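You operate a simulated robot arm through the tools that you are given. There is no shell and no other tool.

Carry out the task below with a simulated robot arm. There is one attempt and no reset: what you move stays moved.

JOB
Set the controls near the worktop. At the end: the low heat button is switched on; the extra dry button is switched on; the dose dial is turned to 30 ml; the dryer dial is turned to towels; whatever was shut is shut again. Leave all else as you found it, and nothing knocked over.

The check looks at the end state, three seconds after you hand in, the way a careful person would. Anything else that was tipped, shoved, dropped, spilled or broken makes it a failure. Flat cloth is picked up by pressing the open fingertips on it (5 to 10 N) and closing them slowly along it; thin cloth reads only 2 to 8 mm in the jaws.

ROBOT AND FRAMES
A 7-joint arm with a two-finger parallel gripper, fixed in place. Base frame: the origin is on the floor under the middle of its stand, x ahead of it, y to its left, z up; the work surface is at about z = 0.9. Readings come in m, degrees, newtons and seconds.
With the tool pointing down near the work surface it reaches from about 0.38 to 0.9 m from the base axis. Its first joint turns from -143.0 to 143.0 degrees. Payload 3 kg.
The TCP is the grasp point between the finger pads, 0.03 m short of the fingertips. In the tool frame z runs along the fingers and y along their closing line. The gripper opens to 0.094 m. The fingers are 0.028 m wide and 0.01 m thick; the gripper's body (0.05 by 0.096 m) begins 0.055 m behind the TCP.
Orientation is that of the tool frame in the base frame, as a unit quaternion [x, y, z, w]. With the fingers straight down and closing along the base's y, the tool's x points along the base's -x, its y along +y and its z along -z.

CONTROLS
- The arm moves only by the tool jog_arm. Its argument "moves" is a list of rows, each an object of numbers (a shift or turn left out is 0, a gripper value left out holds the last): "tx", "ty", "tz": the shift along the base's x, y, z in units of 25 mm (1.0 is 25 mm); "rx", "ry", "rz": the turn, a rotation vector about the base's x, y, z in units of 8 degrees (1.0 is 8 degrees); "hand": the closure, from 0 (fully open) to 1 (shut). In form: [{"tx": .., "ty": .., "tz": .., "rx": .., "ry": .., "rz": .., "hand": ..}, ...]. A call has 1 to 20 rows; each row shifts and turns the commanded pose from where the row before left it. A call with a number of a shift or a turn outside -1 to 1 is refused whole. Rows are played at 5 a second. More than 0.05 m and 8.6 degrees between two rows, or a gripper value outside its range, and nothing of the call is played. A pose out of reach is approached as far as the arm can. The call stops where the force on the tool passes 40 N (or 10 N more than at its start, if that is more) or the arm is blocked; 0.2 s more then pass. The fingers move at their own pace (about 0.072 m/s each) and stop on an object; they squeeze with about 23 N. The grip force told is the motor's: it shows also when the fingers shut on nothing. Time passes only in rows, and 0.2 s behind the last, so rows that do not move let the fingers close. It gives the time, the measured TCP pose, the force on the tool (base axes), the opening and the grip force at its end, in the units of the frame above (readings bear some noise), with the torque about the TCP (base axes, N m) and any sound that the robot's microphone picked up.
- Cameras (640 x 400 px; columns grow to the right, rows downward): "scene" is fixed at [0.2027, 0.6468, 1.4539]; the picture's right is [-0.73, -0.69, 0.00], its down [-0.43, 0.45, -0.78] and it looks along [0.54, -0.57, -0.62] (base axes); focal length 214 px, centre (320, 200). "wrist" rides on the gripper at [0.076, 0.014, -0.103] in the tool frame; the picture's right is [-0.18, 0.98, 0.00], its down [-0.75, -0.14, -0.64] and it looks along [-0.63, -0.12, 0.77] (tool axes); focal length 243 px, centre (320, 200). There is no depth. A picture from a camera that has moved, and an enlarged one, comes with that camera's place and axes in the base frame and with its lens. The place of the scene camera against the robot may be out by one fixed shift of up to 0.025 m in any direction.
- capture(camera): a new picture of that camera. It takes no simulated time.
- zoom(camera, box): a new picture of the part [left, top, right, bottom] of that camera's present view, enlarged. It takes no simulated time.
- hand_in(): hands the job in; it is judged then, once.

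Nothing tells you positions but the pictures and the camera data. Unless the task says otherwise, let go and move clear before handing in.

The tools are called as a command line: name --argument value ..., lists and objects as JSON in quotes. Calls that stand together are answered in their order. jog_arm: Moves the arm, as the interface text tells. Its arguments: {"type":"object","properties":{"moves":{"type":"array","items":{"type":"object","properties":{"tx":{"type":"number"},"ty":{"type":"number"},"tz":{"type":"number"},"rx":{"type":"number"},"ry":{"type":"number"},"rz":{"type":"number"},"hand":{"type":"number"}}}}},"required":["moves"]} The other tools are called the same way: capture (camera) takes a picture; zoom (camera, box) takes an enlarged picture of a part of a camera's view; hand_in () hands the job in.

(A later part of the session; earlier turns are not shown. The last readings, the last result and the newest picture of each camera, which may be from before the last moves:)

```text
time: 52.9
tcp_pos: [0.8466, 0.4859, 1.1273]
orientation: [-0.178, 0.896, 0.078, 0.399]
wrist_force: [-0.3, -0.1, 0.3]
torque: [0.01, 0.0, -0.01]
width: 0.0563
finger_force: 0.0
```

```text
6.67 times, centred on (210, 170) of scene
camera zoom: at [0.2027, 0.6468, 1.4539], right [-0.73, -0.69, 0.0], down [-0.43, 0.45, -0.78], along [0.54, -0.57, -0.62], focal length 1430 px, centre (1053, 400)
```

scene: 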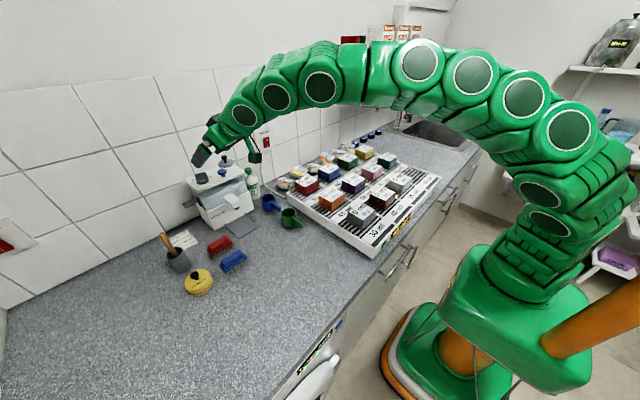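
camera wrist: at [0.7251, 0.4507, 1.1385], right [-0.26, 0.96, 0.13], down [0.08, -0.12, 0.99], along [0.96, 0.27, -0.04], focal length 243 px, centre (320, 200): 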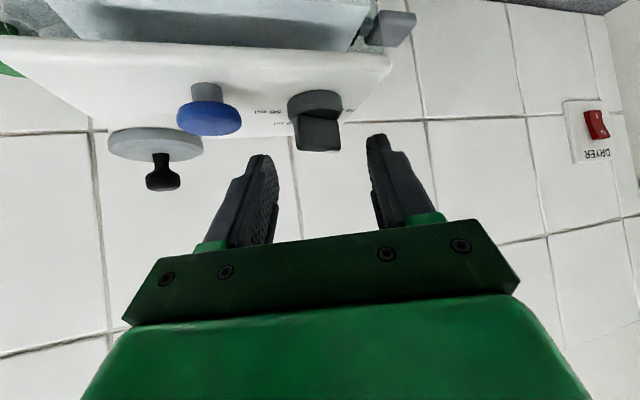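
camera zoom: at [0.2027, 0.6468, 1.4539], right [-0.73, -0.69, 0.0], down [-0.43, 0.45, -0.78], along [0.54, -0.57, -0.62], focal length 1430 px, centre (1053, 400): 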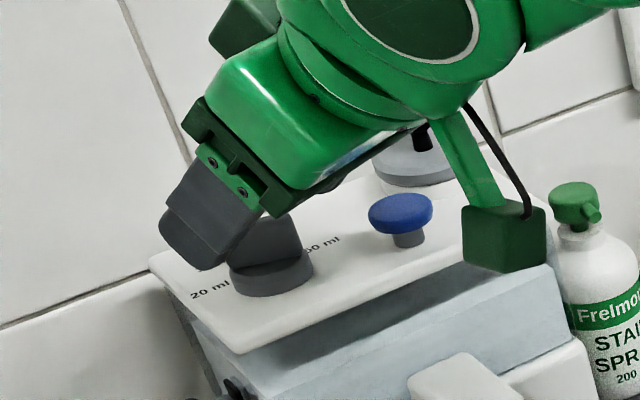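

Lateral alignment is good to about 1 mm. I'll take the final step down so the fingertips straddle the fin just above the disc.

jog_arm --moves '[{"tx": 0.21, "ty": 0.086, "tz": -0.25}, {"tx": 0.206, "ty": 0.086, "tz": -0.22}]'

zoom --camera "wrist" --box '[230, 70, 420, 190]'

zoom --camera "scene" --box '[175, 150, 235, 195]'

```text
time: 53.5
tcp_pos: [0.8561, 0.4899, 1.1129]
orientation: [-0.178, 0.896, 0.077, 0.399]
wrist_force: [-0.3, -0.1, 0.0]
torque: [-0.02, 0.0, -0.03]
width: 0.0563
finger_force: 0.0
```

```text
3.33 times, centred on (325, 130) of wrist
camera zoom: at [0.735, 0.4557, 1.1257], right [-0.26, 0.96, 0.13], down [0.08, -0.12, 0.99], along [0.96, 0.27, -0.04], focal length 809 px, centre (303, 433)
```

zoom: 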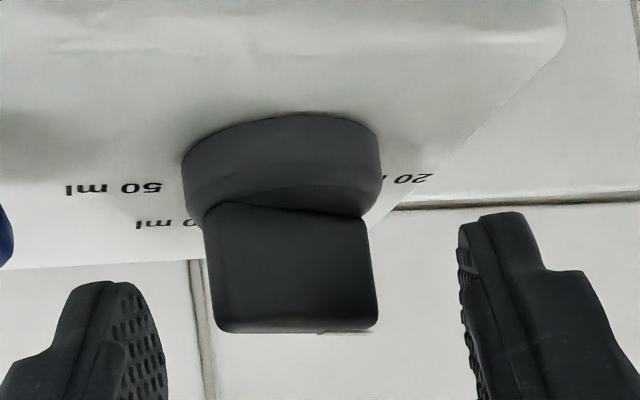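

```text
8.89 times, centred on (205, 172) of scene
camera zoom: at [0.2027, 0.6468, 1.4539], right [-0.73, -0.69, 0.0], down [-0.43, 0.45, -0.78], along [0.54, -0.57, -0.62], focal length 1906 px, centre (1342, 444)
```

zoom: 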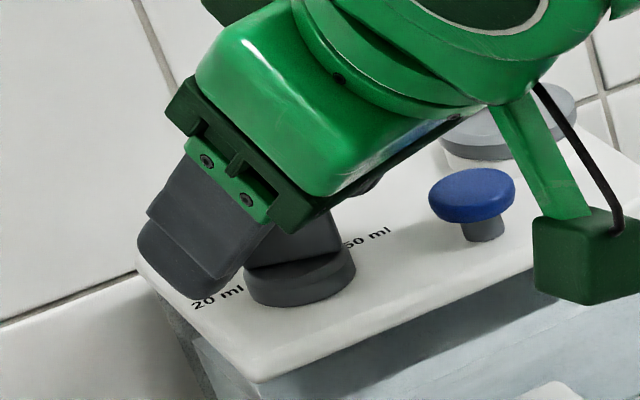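

The fingertips straddle the fin with clearance above the disc. I'll nudge in about 4 mm and down 3 mm for better purchase, then close in steps while watching forces.

jog_arm --moves '[{"tx": 0.15, "ty": 0.06, "tz": -0.12}, {"hand": 0.6}, {"hand": 0.62}]'

zoom --camera "wrist" --box '[230, 70, 420, 190]'

```text
time: 54.3
tcp_pos: [0.8603, 0.4913, 1.1114]
orientation: [-0.177, 0.896, 0.077, 0.4]
wrist_force: [0.1, -1.0, 0.0]
torque: [0.08, 0.03, 0.01]
width: 0.0357
finger_force: 0.0
```

```text
3.33 times, centred on (325, 130) of wrist
camera zoom: at [0.7388, 0.4569, 1.1233], right [-0.26, 0.96, 0.13], down [0.08, -0.12, 0.99], along [0.96, 0.27, -0.04], focal length 809 px, centre (303, 433)
```

zoom: 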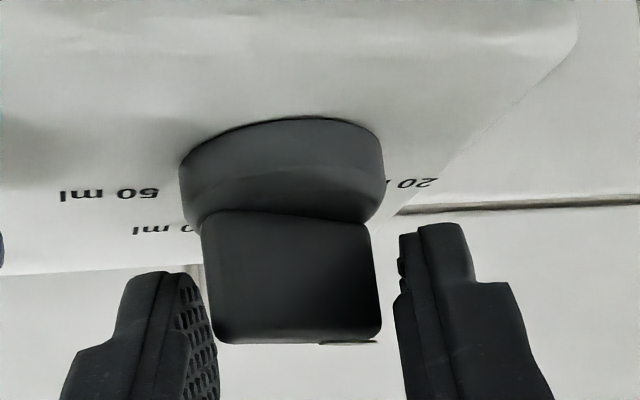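

jog_arm --moves '[{"hand": 0.66}, {"hand": 0.69}]'

jog_arm --moves '[{"hand": 0.72}, {"hand": 0.75}]'

zoom --camera "wrist" --box '[230, 70, 420, 190]'

zoom --camera "scene" --box '[160, 140, 280, 240]'

```text
time: 54.9
tcp_pos: [0.8605, 0.4925, 1.1121]
orientation: [-0.178, 0.896, 0.077, 0.4]
wrist_force: [-1.1, 3.0, -1.4]
torque: [0.03, 0.03, 0.04]
width: 0.0299
finger_force: 0.7
```

```text
time: 55.5
tcp_pos: [0.8595, 0.4916, 1.1117]
orientation: [-0.178, 0.896, 0.077, 0.398]
wrist_force: [-26.3, -9.0, 0.7]
torque: [0.41, 0.19, 0.06]
width: 0.028
finger_force: 44.8
```

```text
3.33 times, centred on (325, 130) of wrist
camera zoom: at [0.7381, 0.457, 1.1234], right [-0.26, 0.96, 0.13], down [0.08, -0.12, 0.99], along [0.96, 0.27, -0.05], focal length 809 px, centre (303, 433)
```

zoom: 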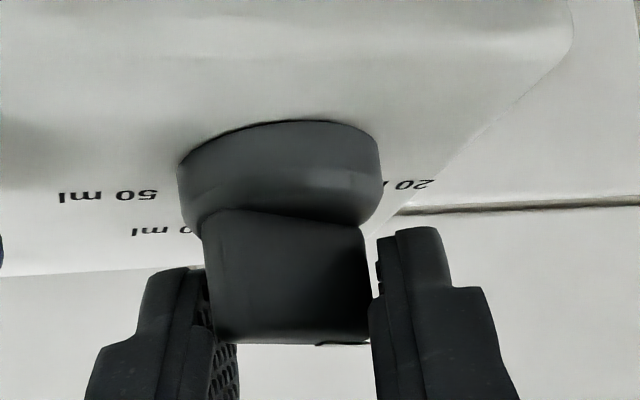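

```text
4.00 times, centred on (220, 190) of scene
camera zoom: at [0.2027, 0.6468, 1.4539], right [-0.73, -0.69, 0.0], down [-0.43, 0.45, -0.78], along [0.54, -0.57, -0.62], focal length 858 px, centre (720, 240)
```

zoom: 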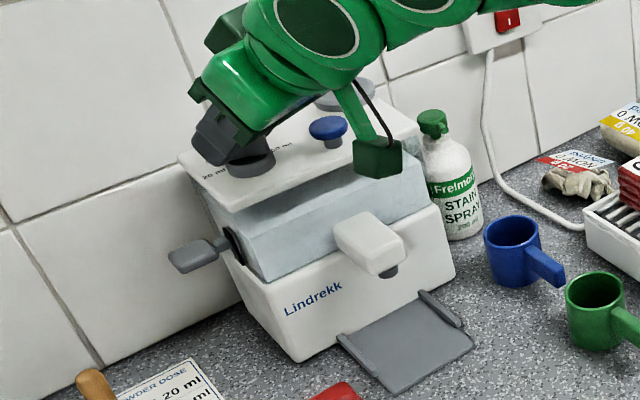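

Closing on the angled fin jammed by friction (−26 N along x) instead of turning it. I'll release at once, check that the dispenser hasn't moved, and switch to gripping the fin in line with it.

jog_arm --moves '[{"hand": 0.5}, {"hand": 0.4}]'

zoom --camera "scene" --box '[150, 140, 310, 240]'

zoom --camera "wrist" --box '[230, 70, 420, 190]'

```text
time: 56.1
tcp_pos: [0.8598, 0.4922, 1.111]
orientation: [-0.178, 0.896, 0.077, 0.399]
wrist_force: [0.2, 0.0, 0.4]
torque: [-0.01, 0.02, -0.02]
width: 0.0563
finger_force: 0.0
```

```text
4.00 times, centred on (230, 190) of scene
camera zoom: at [0.2027, 0.6468, 1.4539], right [-0.73, -0.69, 0.0], down [-0.43, 0.45, -0.78], along [0.54, -0.57, -0.62], focal length 858 px, centre (680, 240)
```

zoom: 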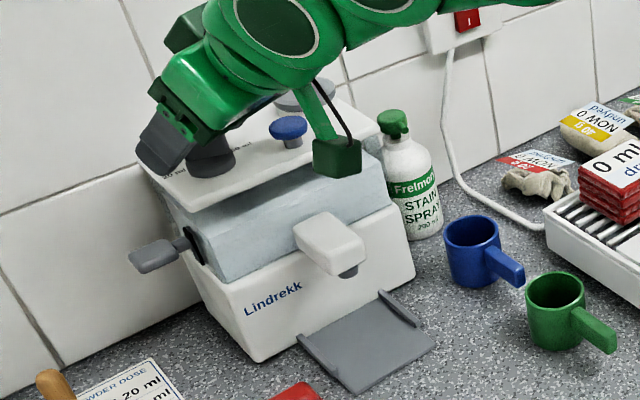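

```text
3.33 times, centred on (325, 130) of wrist
camera zoom: at [0.7389, 0.4568, 1.1233], right [-0.26, 0.96, 0.13], down [0.08, -0.12, 0.99], along [0.96, 0.27, -0.04], focal length 809 px, centre (303, 433)
```

zoom: 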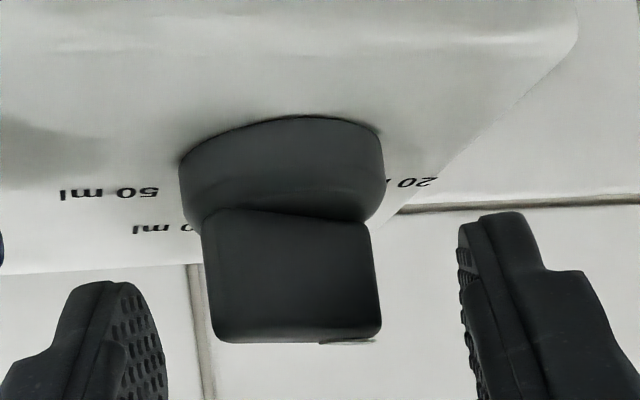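

The dispenser hasn't moved (its corners match the first picture) and the fin sprang back to 20 ml. New plan: retreat, turn the tool heading to about 52°, closer to the fin's own direction, so the jaws settle flush on the fin. Then I'll rotate the whole gripper about the dial axis.

jog_arm --moves '[{"tx": -0.64, "ty": -0.26, "tz": 0.63}, {"tx": -0.64, "ty": -0.26, "tz": 0.63}, {"tx": -0.64, "ty": -0.26, "tz": 0.63}, {"tx": 0.166, "ty": -0.29, "rz": 0.93}, {"tx": 0.166, "ty": -0.29, "rz": 0.93}, {"tx": 0.166, "ty": -0.29, "rz": 0.93}, {"tx": 0.166, "ty": -0.29, "rz": 0.93}, {"rx": 0.394, "ry": -0.308}]'

capture --camera "wrist"

zoom --camera "scene" --box '[150, 120, 310, 220]'

```text
time: 57.9
tcp_pos: [0.8125, 0.4619, 1.1476]
orientation: [-0.227, 0.871, 0.122, 0.418]
wrist_force: [0.2, 0.0, 0.1]
torque: [0.0, 0.01, 0.01]
width: 0.0564
finger_force: 0.2
out of reach, approached as far as the arm can: row 4, 5, 6, 7
```

```text
taken
camera wrist: at [0.6963, 0.4109, 1.1517], right [-0.39, 0.91, 0.17], down [0.05, -0.16, 0.99], along [0.92, 0.39, 0.02], focal length 243 px, centre (320, 200)
```

wrist: 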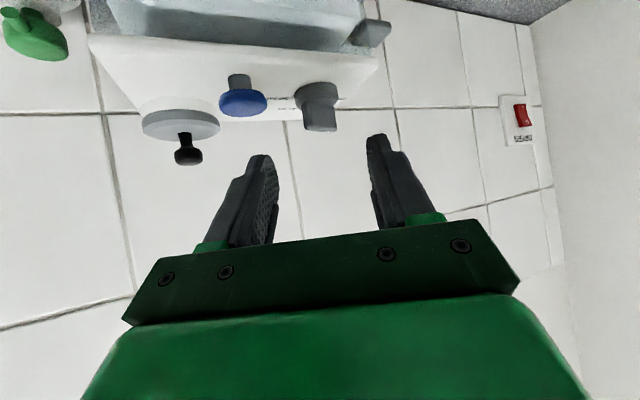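

```text
4.00 times, centred on (230, 170) of scene
camera zoom: at [0.2027, 0.6468, 1.4539], right [-0.73, -0.69, 0.0], down [-0.43, 0.45, -0.78], along [0.54, -0.57, -0.62], focal length 858 px, centre (680, 320)
```

zoom: 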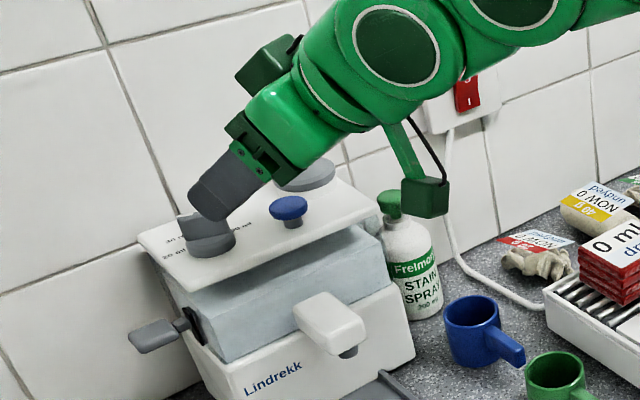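

The arm couldn't reach the 52° heading at this distance; it only got to about 30°. I'll pull back a little to see whether this limit comes from reach or from a wrist joint.

jog_arm --moves '[{"tx": -0.8, "ty": -0.4, "tz": 0.3}, {"tx": -0.8, "ty": -0.4, "tz": 0.3}, {"tx": -0.8, "ty": -0.4, "tz": 0.3}, {"tx": -0.8, "ty": -0.4, "tz": 0.3}]'

jog_arm --moves '[{"rz": 0.9}, {"rz": 0.9}]'

```text
time: 58.9
tcp_pos: [0.7324, 0.4212, 1.1773]
orientation: [-0.227, 0.871, 0.123, 0.419]
wrist_force: [0.0, -0.7, 0.0]
torque: [-0.02, -0.01, -0.01]
width: 0.0564
finger_force: 0.0
```

```text
time: 59.5
tcp_pos: [0.7168, 0.4213, 1.1738]
orientation: [-0.332, 0.836, 0.173, 0.401]
wrist_force: [0.8, 0.3, -0.6]
torque: [0.01, 0.01, 0.02]
width: 0.0566
finger_force: 0.1
out of reach, approached as far as the arm can: row 2
```

The limit depends on the wrist rather than on distance alone. The jaws are symmetric, so I'll try flipping the gripper 180° about its own axis. That may free the wrist, and it would put the camera above, looking down on the dial. First I'll retreat to open space and go upright.

jog_arm --moves '[{"tx": -0.6, "ty": -0.3, "tz": 0.8}, {"tx": -0.8, "ty": -0.4, "tz": 0.8}, {"tx": -0.9, "ty": -0.5, "tz": 0.8}, {"tx": -0.9, "ty": -0.5, "tz": 0.6}, {"tx": -0.9, "ty": -0.5, "tz": 0.4, "rx": -0.6, "ry": 0.65}, {"tx": -0.9, "ty": -0.5, "rx": -0.6, "ry": 0.65}, {"tx": -0.9, "ty": -0.5, "rx": -0.6, "ry": 0.65}, {"rx": -0.6, "ry": 0.65}, {"rx": -0.6, "ry": 0.65}, {"rx": -0.6, "ry": 0.65}, {"rx": -0.6, "ry": 0.65}]'

capture --camera "scene"

```text
time: 61.9
tcp_pos: [0.5585, 0.3399, 1.2461]
orientation: [-0.362, 0.93, 0.035, 0.042]
wrist_force: [0.0, 0.8, -0.2]
torque: [-0.04, -0.05, -0.02]
width: 0.0564
finger_force: 0.0
out of reach, approached as far as the arm can: row 11
```

```text
taken
```

scene: 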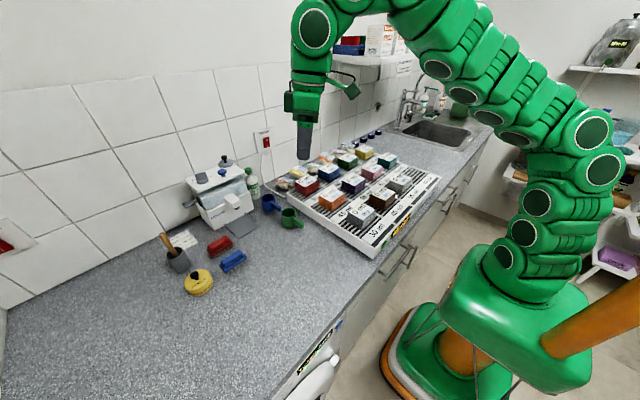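

I'm nearly upright in open space. Now I'll test spinning about the vertical in the negative direction.

jog_arm --moves '[{"tx": -0.8, "ty": -0.5, "tz": -0.8}, {"tx": -0.8, "ty": -0.5, "tz": -0.4}, {"rz": -1}, {"rz": -1}, {"rz": -1}, {"rz": -1}, {"rz": -1}, {"rz": -1}, {"rz": -1}, {"rz": -1}, {"rz": -1}, {"rz": -1}, {"rz": -1}, {"rz": -1}]'

```text
time: 64.9
tcp_pos: [0.5192, 0.3147, 1.2167]
orientation: [0.45, 0.891, -0.009, 0.057]
wrist_force: [-0.6, 0.5, 0.4]
torque: [0.03, 0.0, -0.01]
width: 0.0564
finger_force: 0.1
```

No limit so far after 96°. I'll continue to a full half-turn.

jog_arm --moves '[{"rz": -1}, {"rz": -1}, {"rz": -1}, {"rz": -1}, {"rz": -1}, {"rz": -1}, {"rz": -1}, {"rz": -1}, {"rz": -1}, {"rz": -1}]'

capture --camera "scene"

```text
time: 67.1
tcp_pos: [0.519, 0.316, 1.2155]
orientation: [0.918, 0.393, -0.043, 0.037]
wrist_force: [0.2, -0.4, -0.4]
torque: [-0.01, 0.02, 0.05]
width: 0.0561
finger_force: 0.1
```

```text
taken
```

scene: 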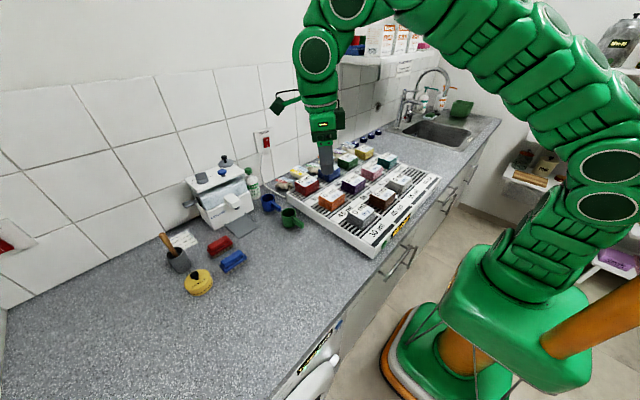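

The flip worked with no joint limit. Now I'll tilt the flipped tool outward (heading ≈60°, tilt ≈56°), so the camera ends up above looking down.

jog_arm --moves '[{"rx": 0.709, "ry": -0.499, "rz": 0.184}, {"rx": 0.709, "ry": -0.499, "rz": 0.184}, {"rx": 0.709, "ry": -0.499, "rz": 0.184}, {"rx": 0.709, "ry": -0.499, "rz": 0.184}, {"rx": 0.709, "ry": -0.499, "rz": 0.184}, {"rx": 0.709, "ry": -0.499, "rz": 0.184}, {"rx": 0.709, "ry": -0.499, "rz": 0.184}, {"rx": 0.709, "ry": -0.499, "rz": 0.184}, {"rx": 0.709, "ry": -0.499, "rz": 0.184}]'

capture --camera "wrist"

capture --camera "scene"

```text
time: 69.1
tcp_pos: [0.5185, 0.3145, 1.2166]
orientation: [0.763, 0.441, 0.409, -0.235]
wrist_force: [0.6, -0.2, -0.4]
torque: [-0.01, 0.02, 0.03]
width: 0.0564
finger_force: 0.0
```

```text
taken
camera wrist: at [0.5114, 0.271, 1.337], right [0.8, -0.58, -0.15], down [-0.6, -0.76, -0.27], along [0.04, 0.31, -0.95], focal length 243 px, centre (320, 200)
```

wrist: 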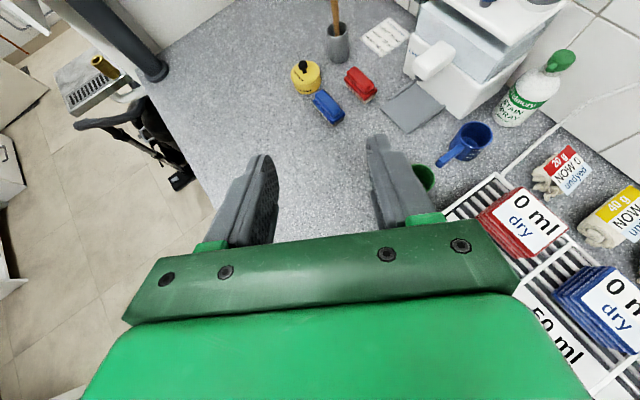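

```text
taken
```

scene: 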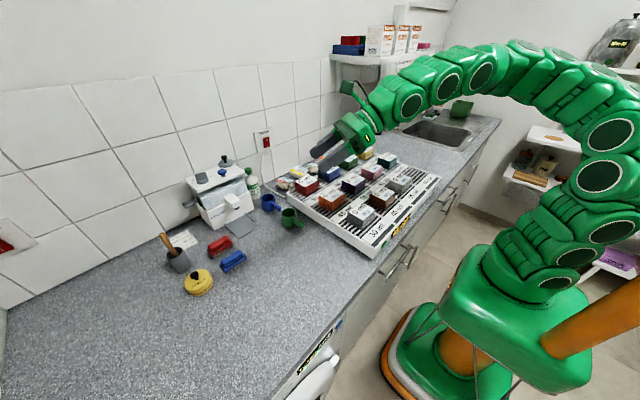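

Orientation reached, and the camera looks down as intended. I'll move across to a standoff above and in front of the dial.

jog_arm --moves '[{"tx": 0.96, "ty": 0.352}, {"tx": 0.96, "ty": 0.352}, {"tx": 0.96, "ty": 0.352}, {"tx": 0.96, "ty": 0.352}, {"tx": 0.96, "ty": 0.352}, {"tx": 0.96, "ty": 0.352}, {"tx": 0.96, "ty": 0.352}, {"tx": 0.96, "ty": 0.352}, {"tx": 0.96, "ty": 0.352}, {"tx": 0.96, "ty": 0.352}, {"tx": 0.96, "ty": 0.352}, {"tx": 0.96, "ty": 0.352}]'

capture --camera "wrist"

capture --camera "scene"

```text
time: 71.7
tcp_pos: [0.7751, 0.4089, 1.2163]
orientation: [0.764, 0.442, 0.408, -0.234]
wrist_force: [0.3, -0.2, 0.0]
torque: [0.01, 0.02, -0.01]
width: 0.0558
finger_force: 0.0
out of reach, approached as far as the arm can: row 11, 12
```

```text
taken
camera wrist: at [0.7671, 0.3654, 1.3367], right [0.8, -0.58, -0.15], down [-0.6, -0.76, -0.27], along [0.04, 0.3, -0.95], focal length 243 px, centre (320, 200)
```

wrist: 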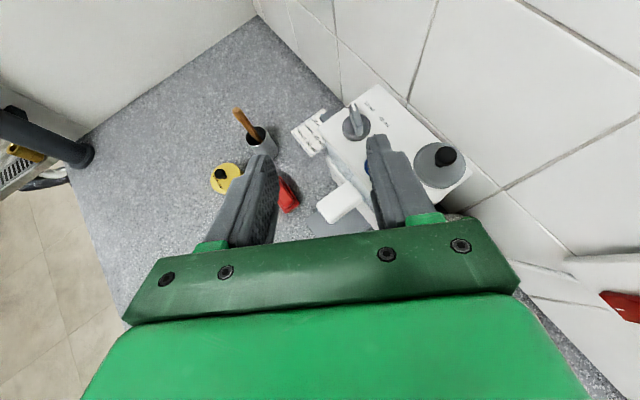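

```text
taken
```

scene: 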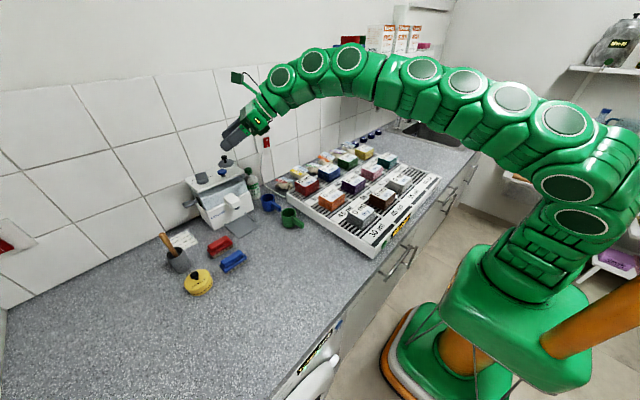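

The top-down view clearly shows the dial, its labels and the lid. The arm is near its limit at this height, so I'll come down a little, which should extend the reach.

jog_arm --moves '[{"tz": -0.8}, {"tz": -0.8}, {"tz": -0.6}]'

capture --camera "wrist"

zoom --camera "wrist" --box '[290, 70, 480, 200]'

```text
time: 72.5
tcp_pos: [0.7743, 0.4082, 1.1618]
orientation: [0.763, 0.442, 0.408, -0.234]
wrist_force: [0.0, -0.2, 0.5]
torque: [0.02, 0.02, 0.01]
width: 0.0562
finger_force: 0.1
```

```text
taken
camera wrist: at [0.767, 0.3648, 1.2821], right [0.8, -0.58, -0.15], down [-0.6, -0.76, -0.27], along [0.04, 0.3, -0.95], focal length 243 px, centre (320, 200)
```

wrist: 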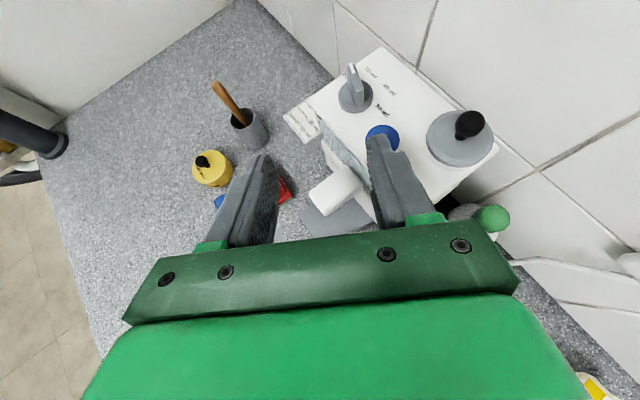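

```text
3.08 times, centred on (385, 135) of wrist
camera zoom: at [0.767, 0.3648, 1.2821], right [0.8, -0.58, -0.15], down [-0.6, -0.76, -0.27], along [0.04, 0.3, -0.95], focal length 746 px, centre (120, 400)
```

zoom: 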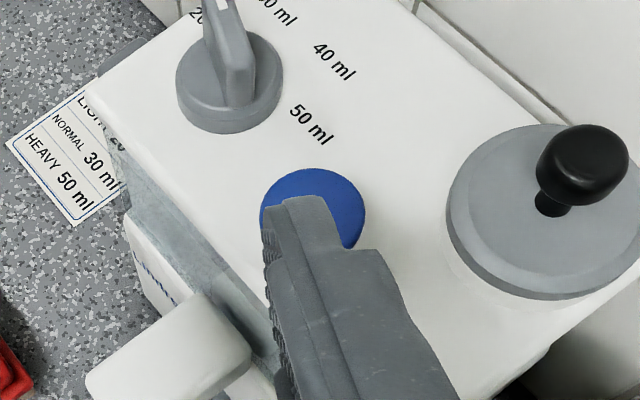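

A very clear overhead view. I'll zoom in on the dial and labels to fix the angles.

zoom --camera "wrist" --box '[320, 50, 416, 120]'

```text
5.71 times, centred on (368, 85) of wrist
camera zoom: at [0.767, 0.3648, 1.2821], right [0.8, -0.58, -0.15], down [-0.6, -0.76, -0.27], along [0.04, 0.3, -0.95], focal length 1386 px, centre (46, 857)
```

zoom: 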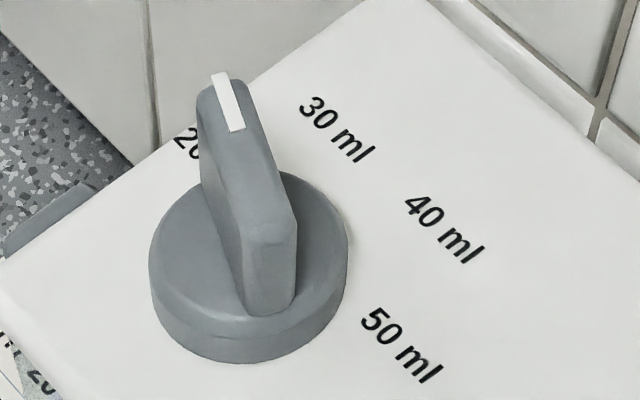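

From this view the fin is at azimuth ≈67° (20 ml) and 30 ml is ≈45° clockwise from it. The refined dial axis is about (0.865, 0.494) and the fin top z≈1.1025. I'll approach along the tool axis to just behind the fin.

jog_arm --moves '[{"tx": 0.706, "ty": 0.512, "tz": -0.248}, {"tx": 0.706, "ty": 0.512, "tz": -0.248}, {"tx": 0.706, "ty": 0.512, "tz": -0.248}, {"tx": 0.706, "ty": 0.512, "tz": -0.248}]'

capture --camera "wrist"

zoom --camera "wrist" --box '[250, 80, 410, 200]'

zoom --camera "scene" --box '[160, 110, 300, 220]'

```text
time: 73.5
tcp_pos: [0.7789, 0.4152, 1.1597]
orientation: [0.764, 0.442, 0.408, -0.234]
wrist_force: [0.6, 0.5, -0.1]
torque: [0.0, 0.0, 0.01]
width: 0.0565
finger_force: 0.1
out of reach, approached as far as the arm can: row 1, 2, 3, 4
```

```text
taken
camera wrist: at [0.7711, 0.3707, 1.2805], right [0.8, -0.58, -0.15], down [-0.6, -0.76, -0.27], along [0.04, 0.3, -0.95], focal length 243 px, centre (320, 200)
```

wrist: 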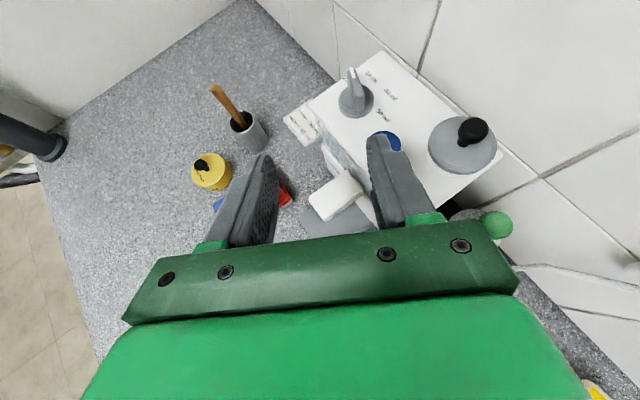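

```text
3.33 times, centred on (330, 140) of wrist
camera zoom: at [0.7711, 0.3707, 1.2805], right [0.8, -0.58, -0.15], down [-0.6, -0.76, -0.27], along [0.04, 0.3, -0.95], focal length 809 px, centre (287, 400)
```

zoom: 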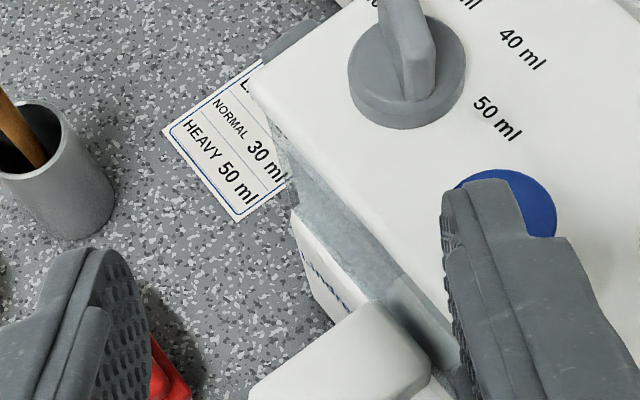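

```text
3.64 times, centred on (230, 165) of scene
camera zoom: at [0.2027, 0.6468, 1.4539], right [-0.73, -0.69, 0.0], down [-0.43, 0.45, -0.78], along [0.54, -0.57, -0.62], focal length 780 px, centre (647, 327)
```

zoom: 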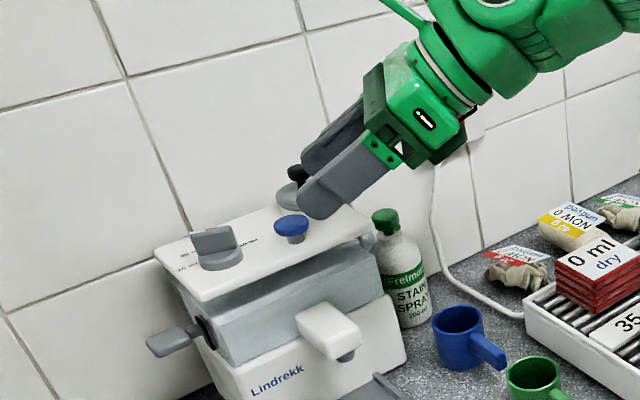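

At a 60° heading the arm is too extended. I'll reduce the heading to about 45°, only 22° off the fin and well inside the range where the jaws should self-align without jamming, and try again.

jog_arm --moves '[{"rz": -0.95}, {"rz": -0.95}, {"tx": 0.4, "ty": 0.35, "tz": -0.1}, {"tx": 0.4, "ty": 0.35, "tz": -0.1}, {"tx": 0.4, "ty": 0.35, "tz": -0.15}, {"tx": 0.4, "ty": 0.35, "tz": -0.15}]'

capture --camera "wrist"

```text
time: 74.9
tcp_pos: [0.82, 0.4488, 1.1472]
orientation: [0.816, 0.336, 0.436, -0.178]
wrist_force: [0.2, 0.3, 0.5]
torque: [0.01, 0.03, -0.01]
width: 0.0564
finger_force: 0.1
```

```text
taken
camera wrist: at [0.8008, 0.4097, 1.2681], right [0.62, -0.77, -0.15], down [-0.78, -0.57, -0.27], along [0.12, 0.28, -0.95], focal length 243 px, centre (320, 200)
```

wrist: 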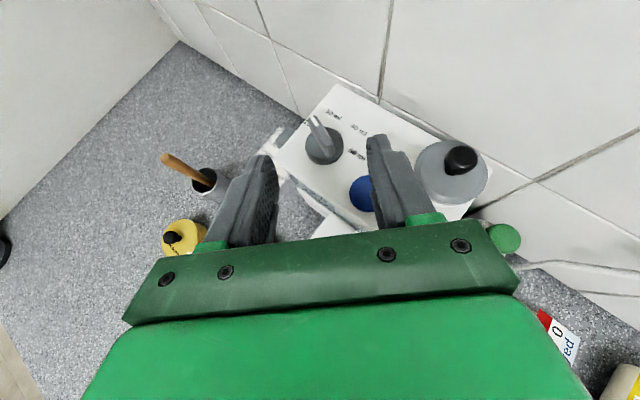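

That pose was reached, and the dial sits between the fingers. I'll zoom to check lateral alignment before going in.

zoom --camera "wrist" --box '[240, 80, 420, 200]'

zoom --camera "wrist" --box '[290, 95, 370, 175]'

```text
3.33 times, centred on (330, 140) of wrist
camera zoom: at [0.8008, 0.4097, 1.2681], right [0.62, -0.77, -0.15], down [-0.78, -0.57, -0.27], along [0.12, 0.28, -0.95], focal length 809 px, centre (287, 400)
```

zoom: 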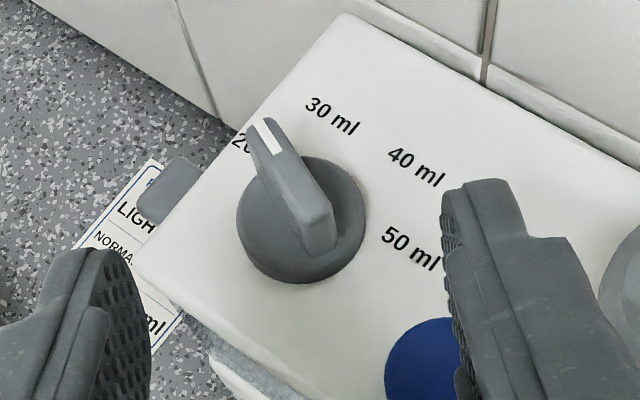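

```text
5.00 times, centred on (330, 135) of wrist
camera zoom: at [0.8008, 0.4097, 1.2681], right [0.62, -0.77, -0.15], down [-0.78, -0.57, -0.27], along [0.12, 0.28, -0.95], focal length 1213 px, centre (270, 525)
```

zoom: 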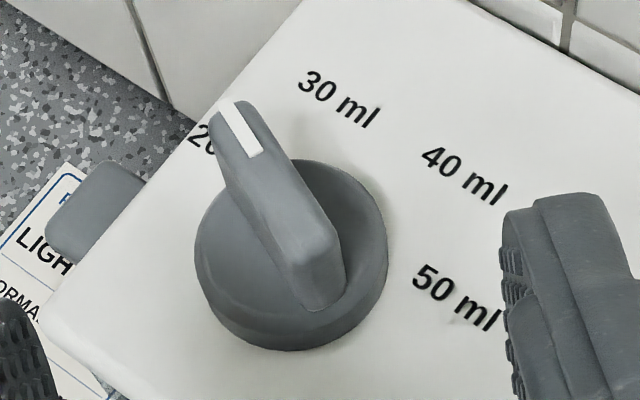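

Everything is measured from directly above: dial axis (0.8655, 0.4935), fin at 67.5°, jaws centred on it laterally. I'll go in along the tool axis in small steps.

jog_arm --moves '[{"tx": 0.4, "ty": 0.395, "tz": -0.25}, {"tx": 0.4, "ty": 0.395, "tz": -0.3}, {"tx": 0.4, "ty": 0.395, "tz": -0.3}]'

zoom --camera "wrist" --box '[240, 100, 420, 220]'

zoom --camera "scene" --box '[160, 120, 280, 210]'

```text
time: 75.7
tcp_pos: [0.8223, 0.4554, 1.1373]
orientation: [0.816, 0.337, 0.435, -0.177]
wrist_force: [0.0, -0.2, -0.1]
torque: [0.03, 0.02, -0.02]
width: 0.0564
finger_force: 0.0
out of reach, approached as far as the arm can: row 1, 2, 3
```

```text
3.33 times, centred on (330, 160) of wrist
camera zoom: at [0.8039, 0.4152, 1.2576], right [0.62, -0.77, -0.15], down [-0.78, -0.57, -0.27], along [0.12, 0.28, -0.95], focal length 809 px, centre (287, 333)
```

zoom: 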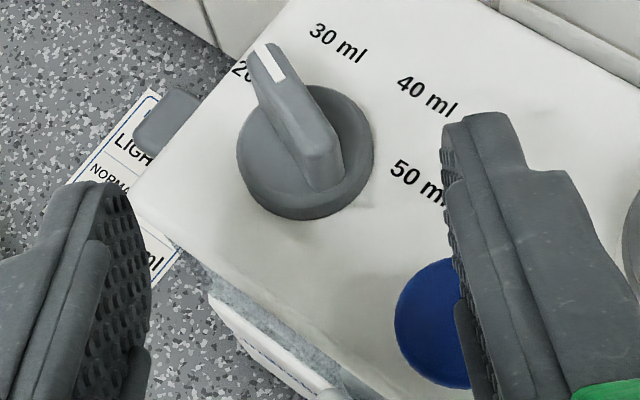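

```text
4.44 times, centred on (220, 165) of scene
camera zoom: at [0.2027, 0.6468, 1.4539], right [-0.73, -0.69, 0.0], down [-0.43, 0.45, -0.78], along [0.54, -0.57, -0.62], focal length 953 px, centre (764, 356)
```

zoom: 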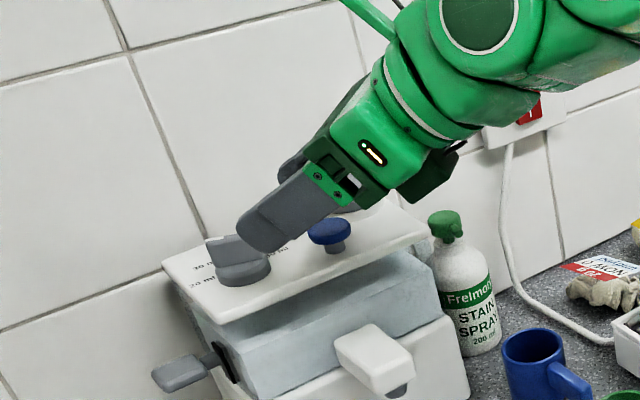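

The reach limit tightens as the heading turns away from radial, so an aligned grip isn't available. The fin springs back to its detents, though, so turning it past the halfway point (about 25°) should snap it to 30 ml. I'll turn to a near-radial heading, where the reach is best, keeping the overhead camera to monitor.

jog_arm --moves '[{"tx": -0.3, "ty": -0.2, "tz": 0.5}, {"rz": -0.9}, {"rz": -0.9}, {"rz": -0.9}]'

capture --camera "wrist"

```text
time: 76.7
tcp_pos: [0.8168, 0.4494, 1.1487]
orientation: [0.864, 0.178, 0.461, -0.093]
wrist_force: [0.2, -0.1, -0.3]
torque: [-0.03, 0.01, -0.01]
width: 0.0564
finger_force: 0.2
```

```text
taken
camera wrist: at [0.783, 0.4206, 1.2697], right [0.29, -0.94, -0.15], down [-0.93, -0.25, -0.27], along [0.22, 0.22, -0.95], focal length 243 px, centre (320, 200)
```

wrist: 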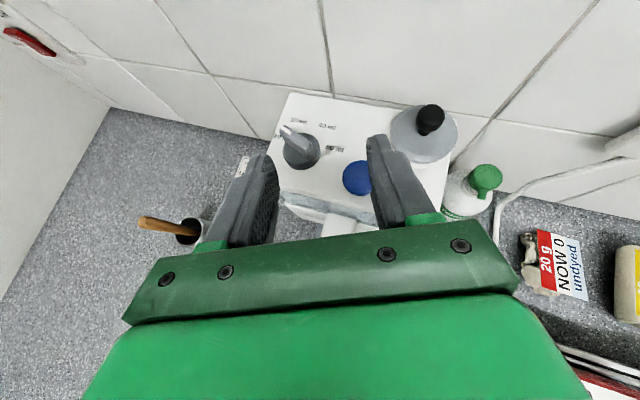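

Heading is now about 23°. I'll shift left so the jaws straddle the fin, then advance along the tool axis to test the reach.

jog_arm --moves '[{"tx": -0.17, "ty": 0.39}, {"tx": -0.17, "ty": 0.39}, {"tx": 0.6, "ty": 0.26, "tz": -0.3}]'

capture --camera "wrist"

zoom --camera "wrist" --box '[240, 100, 420, 220]'

```text
time: 77.5
tcp_pos: [0.8217, 0.4756, 1.1429]
orientation: [0.864, 0.179, 0.461, -0.094]
wrist_force: [-0.6, -0.2, 0.5]
torque: [0.02, -0.01, -0.05]
width: 0.0563
finger_force: 0.0
```

```text
taken
camera wrist: at [0.7896, 0.4469, 1.2619], right [0.29, -0.94, -0.15], down [-0.93, -0.25, -0.27], along [0.22, 0.22, -0.95], focal length 243 px, centre (320, 200)
```

wrist: 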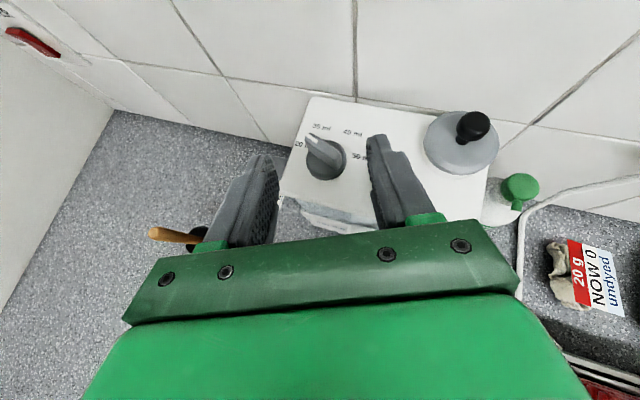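

```text
3.33 times, centred on (330, 160) of wrist
camera zoom: at [0.7896, 0.4469, 1.2619], right [0.29, -0.94, -0.15], down [-0.93, -0.25, -0.27], along [0.22, 0.22, -0.95], focal length 809 px, centre (287, 333)
```

zoom: 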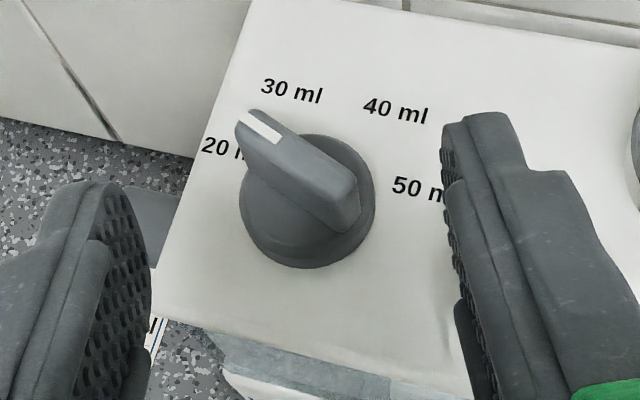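

jog_arm --moves '[{"tx": 0.5, "ty": 0.2, "tz": -0.3}, {"tx": 0.5, "ty": 0.2, "tz": -0.35}]'

zoom --camera "wrist" --box '[240, 100, 420, 220]'

```text
time: 78.1
tcp_pos: [0.8461, 0.4857, 1.125]
orientation: [0.864, 0.178, 0.461, -0.093]
wrist_force: [0.6, 0.5, -0.9]
torque: [-0.01, -0.01, 0.0]
width: 0.0564
finger_force: 0.0
```

```text
3.33 times, centred on (330, 160) of wrist
camera zoom: at [0.8147, 0.4559, 1.246], right [0.29, -0.94, -0.15], down [-0.93, -0.25, -0.27], along [0.22, 0.22, -0.95], focal length 809 px, centre (287, 333)
```

zoom: 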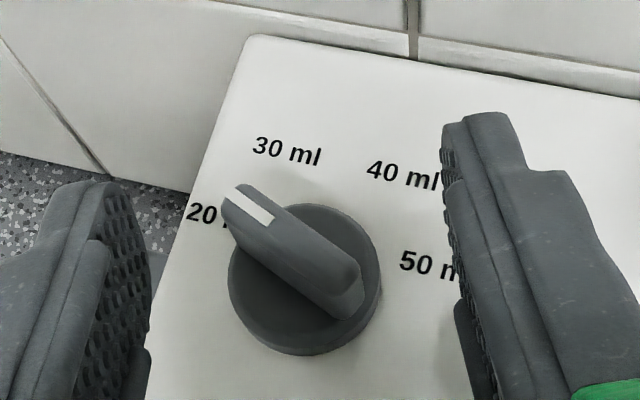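

The pose is reachable here with the jaws straddling the fin. Keeping them open, I'll test rotating the tool clockwise about the dial axis to see how far the heading can go.

jog_arm --moves '[{"rz": -0.95, "tx": -0.02, "ty": 0.108}, {"rz": -0.95, "tx": -0.02, "ty": 0.108}, {"rz": -0.95, "tx": -0.02, "ty": 0.108}]'

zoom --camera "wrist" --box '[240, 100, 420, 220]'

```text
time: 78.9
tcp_pos: [0.8446, 0.495, 1.1257]
orientation: [0.882, 0.003, 0.471, 0.0]
wrist_force: [0.2, -1.1, 0.2]
torque: [-0.02, 0.01, 0.01]
width: 0.0562
finger_force: 0.1
```

```text
3.33 times, centred on (330, 160) of wrist
camera zoom: at [0.804, 0.4798, 1.2461], right [-0.1, -0.98, -0.15], down [-0.95, 0.14, -0.27], along [0.28, 0.12, -0.95], focal length 809 px, centre (287, 333)
```

zoom: 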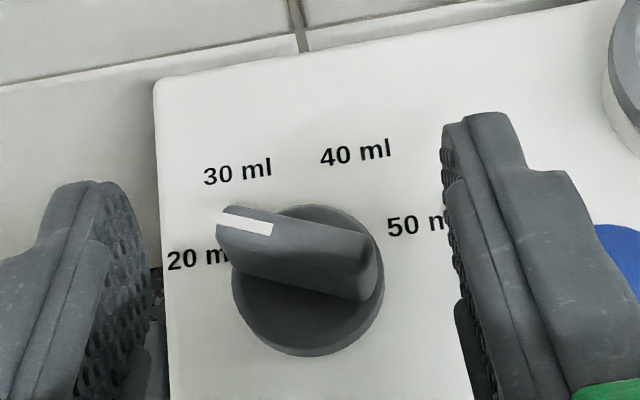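

Heading 0° is reachable. I'll test further.

jog_arm --moves '[{"rz": -0.95, "tx": 0.01, "ty": 0.108}, {"rz": -0.95, "tx": 0.02, "ty": 0.108}, {"rz": -0.95, "tx": 0.03, "ty": 0.108}]'

zoom --camera "wrist" --box '[240, 100, 420, 220]'

```text
time: 79.7
tcp_pos: [0.8434, 0.4982, 1.1215]
orientation: [0.866, -0.172, 0.46, 0.094]
wrist_force: [-0.2, -0.1, 0.2]
torque: [0.0, 0.04, -0.02]
width: 0.0564
finger_force: 0.0
out of reach, approached as far as the arm can: row 3
```

```text
3.33 times, centred on (330, 160) of wrist
camera zoom: at [0.8007, 0.5028, 1.2416], right [-0.47, -0.87, -0.15], down [-0.83, 0.49, -0.27], along [0.3, 0.0, -0.95], focal length 809 px, centre (287, 333)
```

zoom: 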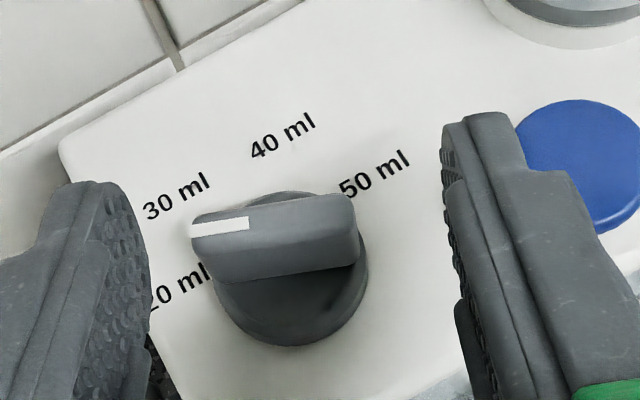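

The heading range at the dial runs from about +23° to −22°. I'll grip the fin diagonally at heading ≈14°, where the corner grip wedges firmly, and rotate about the dial axis, watching side forces. First, back to heading 14° and in position.

jog_arm --moves '[{"rz": 0.908, "tx": 0.014, "ty": -0.078, "tz": 0.034}, {"rz": 0.908, "tx": 0.014, "ty": -0.078, "tz": 0.034}, {"rz": 0.908, "tx": 0.014, "ty": -0.078, "tz": 0.034}, {"rz": 0.908, "tx": 0.014, "ty": -0.078, "tz": 0.034}, {"rz": 0.908, "tx": 0.014, "ty": -0.078, "tz": 0.034}]'

zoom --camera "wrist" --box '[240, 100, 420, 220]'

```text
time: 80.3
tcp_pos: [0.8567, 0.4783, 1.1256]
orientation: [0.873, -0.097, 0.474, 0.058]
wrist_force: [5.9, -3.3, 9.9]
torque: [0.21, -0.31, -0.15]
width: 0.0547
finger_force: 0.1
stopped in row 2: the force on the tool passed its limit at 115 N (the readings are from after the stop); the commanded pose is now the measured one
```

```text
3.33 times, centred on (330, 160) of wrist
camera zoom: at [0.812, 0.475, 1.246], right [-0.32, -0.94, -0.15], down [-0.89, 0.35, -0.28], along [0.32, 0.04, -0.95], focal length 809 px, centre (287, 333)
```

zoom: 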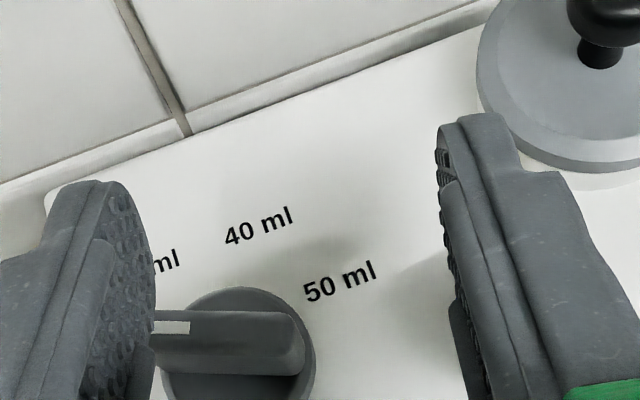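

A jump out of the limit posture knocked the left finger against the fin (115 N peak). I need to check at once whether the dispenser moved.

zoom --camera "scene" --box '[150, 140, 310, 240]'

capture --camera "wrist"

```text
4.00 times, centred on (230, 190) of scene
camera zoom: at [0.2027, 0.6468, 1.4539], right [-0.73, -0.69, 0.0], down [-0.43, 0.45, -0.78], along [0.54, -0.57, -0.62], focal length 858 px, centre (680, 240)
```

zoom: 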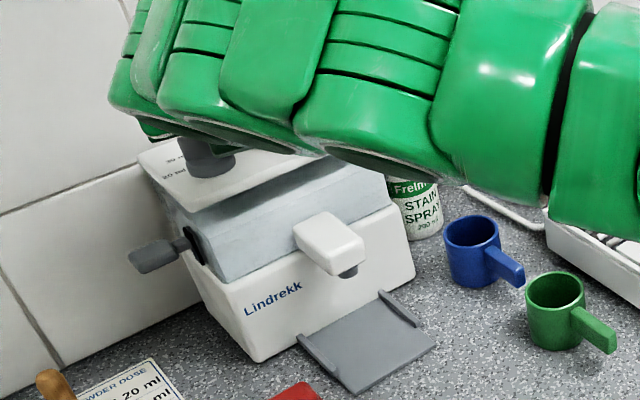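

```text
taken
camera wrist: at [0.812, 0.475, 1.246], right [-0.32, -0.94, -0.15], down [-0.89, 0.35, -0.28], along [0.32, 0.04, -0.95], focal length 243 px, centre (320, 200)
```

wrist: 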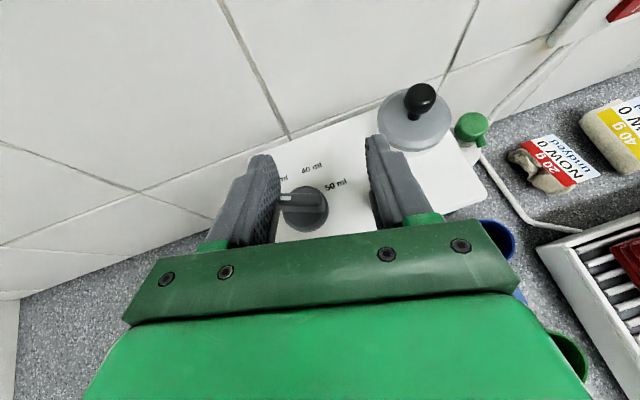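

The dispenser has not shifted: every edge matches the first picture, so it is evidently solidly placed. I'll look at the whole arm posture before continuing.

capture --camera "scene"

zoom --camera "wrist" --box '[240, 140, 420, 240]'

```text
taken
```

scene: 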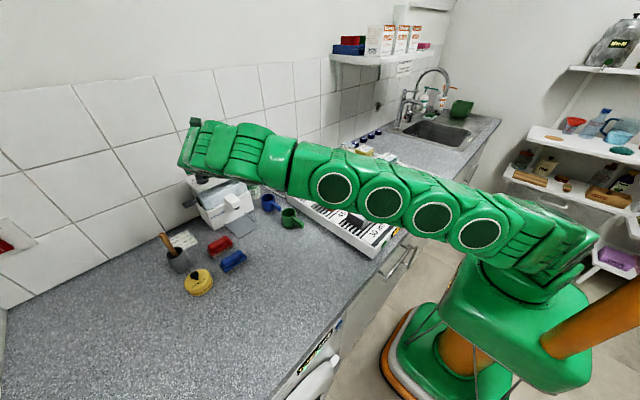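

```text
3.56 times, centred on (330, 190) of wrist
camera zoom: at [0.812, 0.475, 1.246], right [-0.32, -0.94, -0.15], down [-0.89, 0.35, -0.28], along [0.32, 0.04, -0.95], focal length 863 px, centre (284, 236)
```

zoom: 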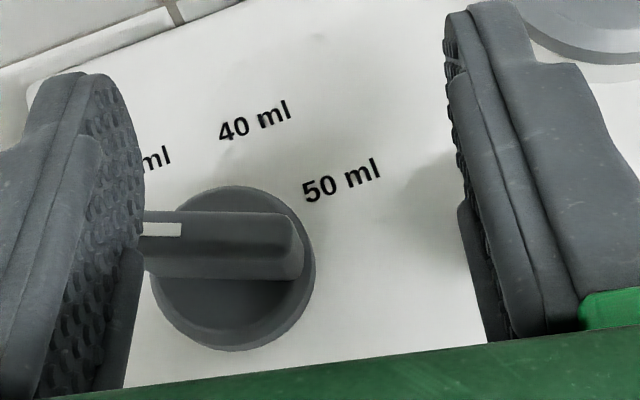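

The arm is fully stretched with the left finger resting on the fin's end. I'll lift and draw back gently to leave this posture without another jump.

jog_arm --moves '[{"tx": -0.2, "ty": -0.1, "tz": 0.25}]'

```text
time: 80.7
tcp_pos: [0.8513, 0.4759, 1.1317]
orientation: [0.873, -0.097, 0.474, 0.058]
wrist_force: [0.9, 1.0, 0.3]
torque: [-0.03, 0.0, 0.03]
width: 0.0565
finger_force: 0.0
```

jog_arm --moves '[{"tx": -0.4, "ty": -0.2, "tz": 0.3}, {"tx": -0.5, "ty": -0.25, "tz": 0.3}]'

capture --camera "scene"

capture --camera "wrist"

```text
time: 81.3
tcp_pos: [0.8292, 0.4653, 1.1468]
orientation: [0.873, -0.096, 0.474, 0.057]
wrist_force: [0.1, 0.1, 0.5]
torque: [0.04, 0.01, 0.01]
width: 0.0565
finger_force: 0.0
```

```text
taken
```

scene: 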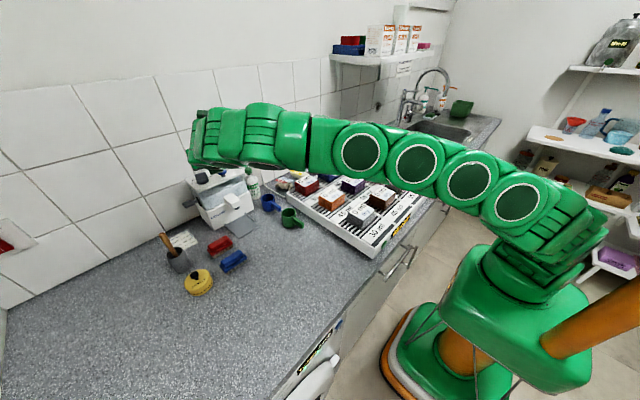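

```text
taken
camera wrist: at [0.7838, 0.4628, 1.2666], right [-0.32, -0.94, -0.15], down [-0.89, 0.35, -0.28], along [0.32, 0.04, -0.95], focal length 243 px, centre (320, 200)
```

wrist: 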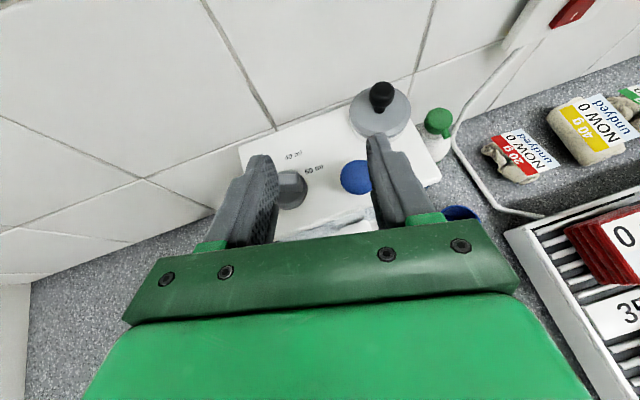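

The dispenser is solid, so a simple push is safe and much easier. With the gripper closed as one blunt pusher, I'll press forward (+x) on the front of the fin's marked half, which turns it clockwise toward 30 ml. First I'll close the fingers and set heading ≈15° at a safe height.

jog_arm --moves '[{"tx": -0.3, "tz": 0.2, "hand": 1}, {"rz": 0.87, "hand": 1}, {"rz": 0.87}, {"rz": 0.87}, {"rz": 0.87}]'

capture --camera "wrist"

```text
time: 82.5
tcp_pos: [0.8193, 0.4648, 1.1509]
orientation: [0.871, 0.117, 0.474, -0.059]
wrist_force: [-0.3, -0.1, -0.3]
torque: [-0.01, 0.01, 0.03]
width: 0.0
finger_force: 22.8
```

```text
taken
camera wrist: at [0.7827, 0.4413, 1.2717], right [0.16, -0.98, -0.15], down [-0.95, -0.11, -0.28], along [0.26, 0.18, -0.95], focal length 243 px, centre (320, 200)
```

wrist: 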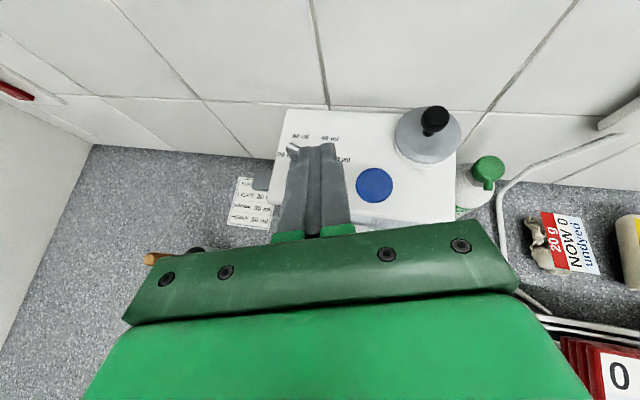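

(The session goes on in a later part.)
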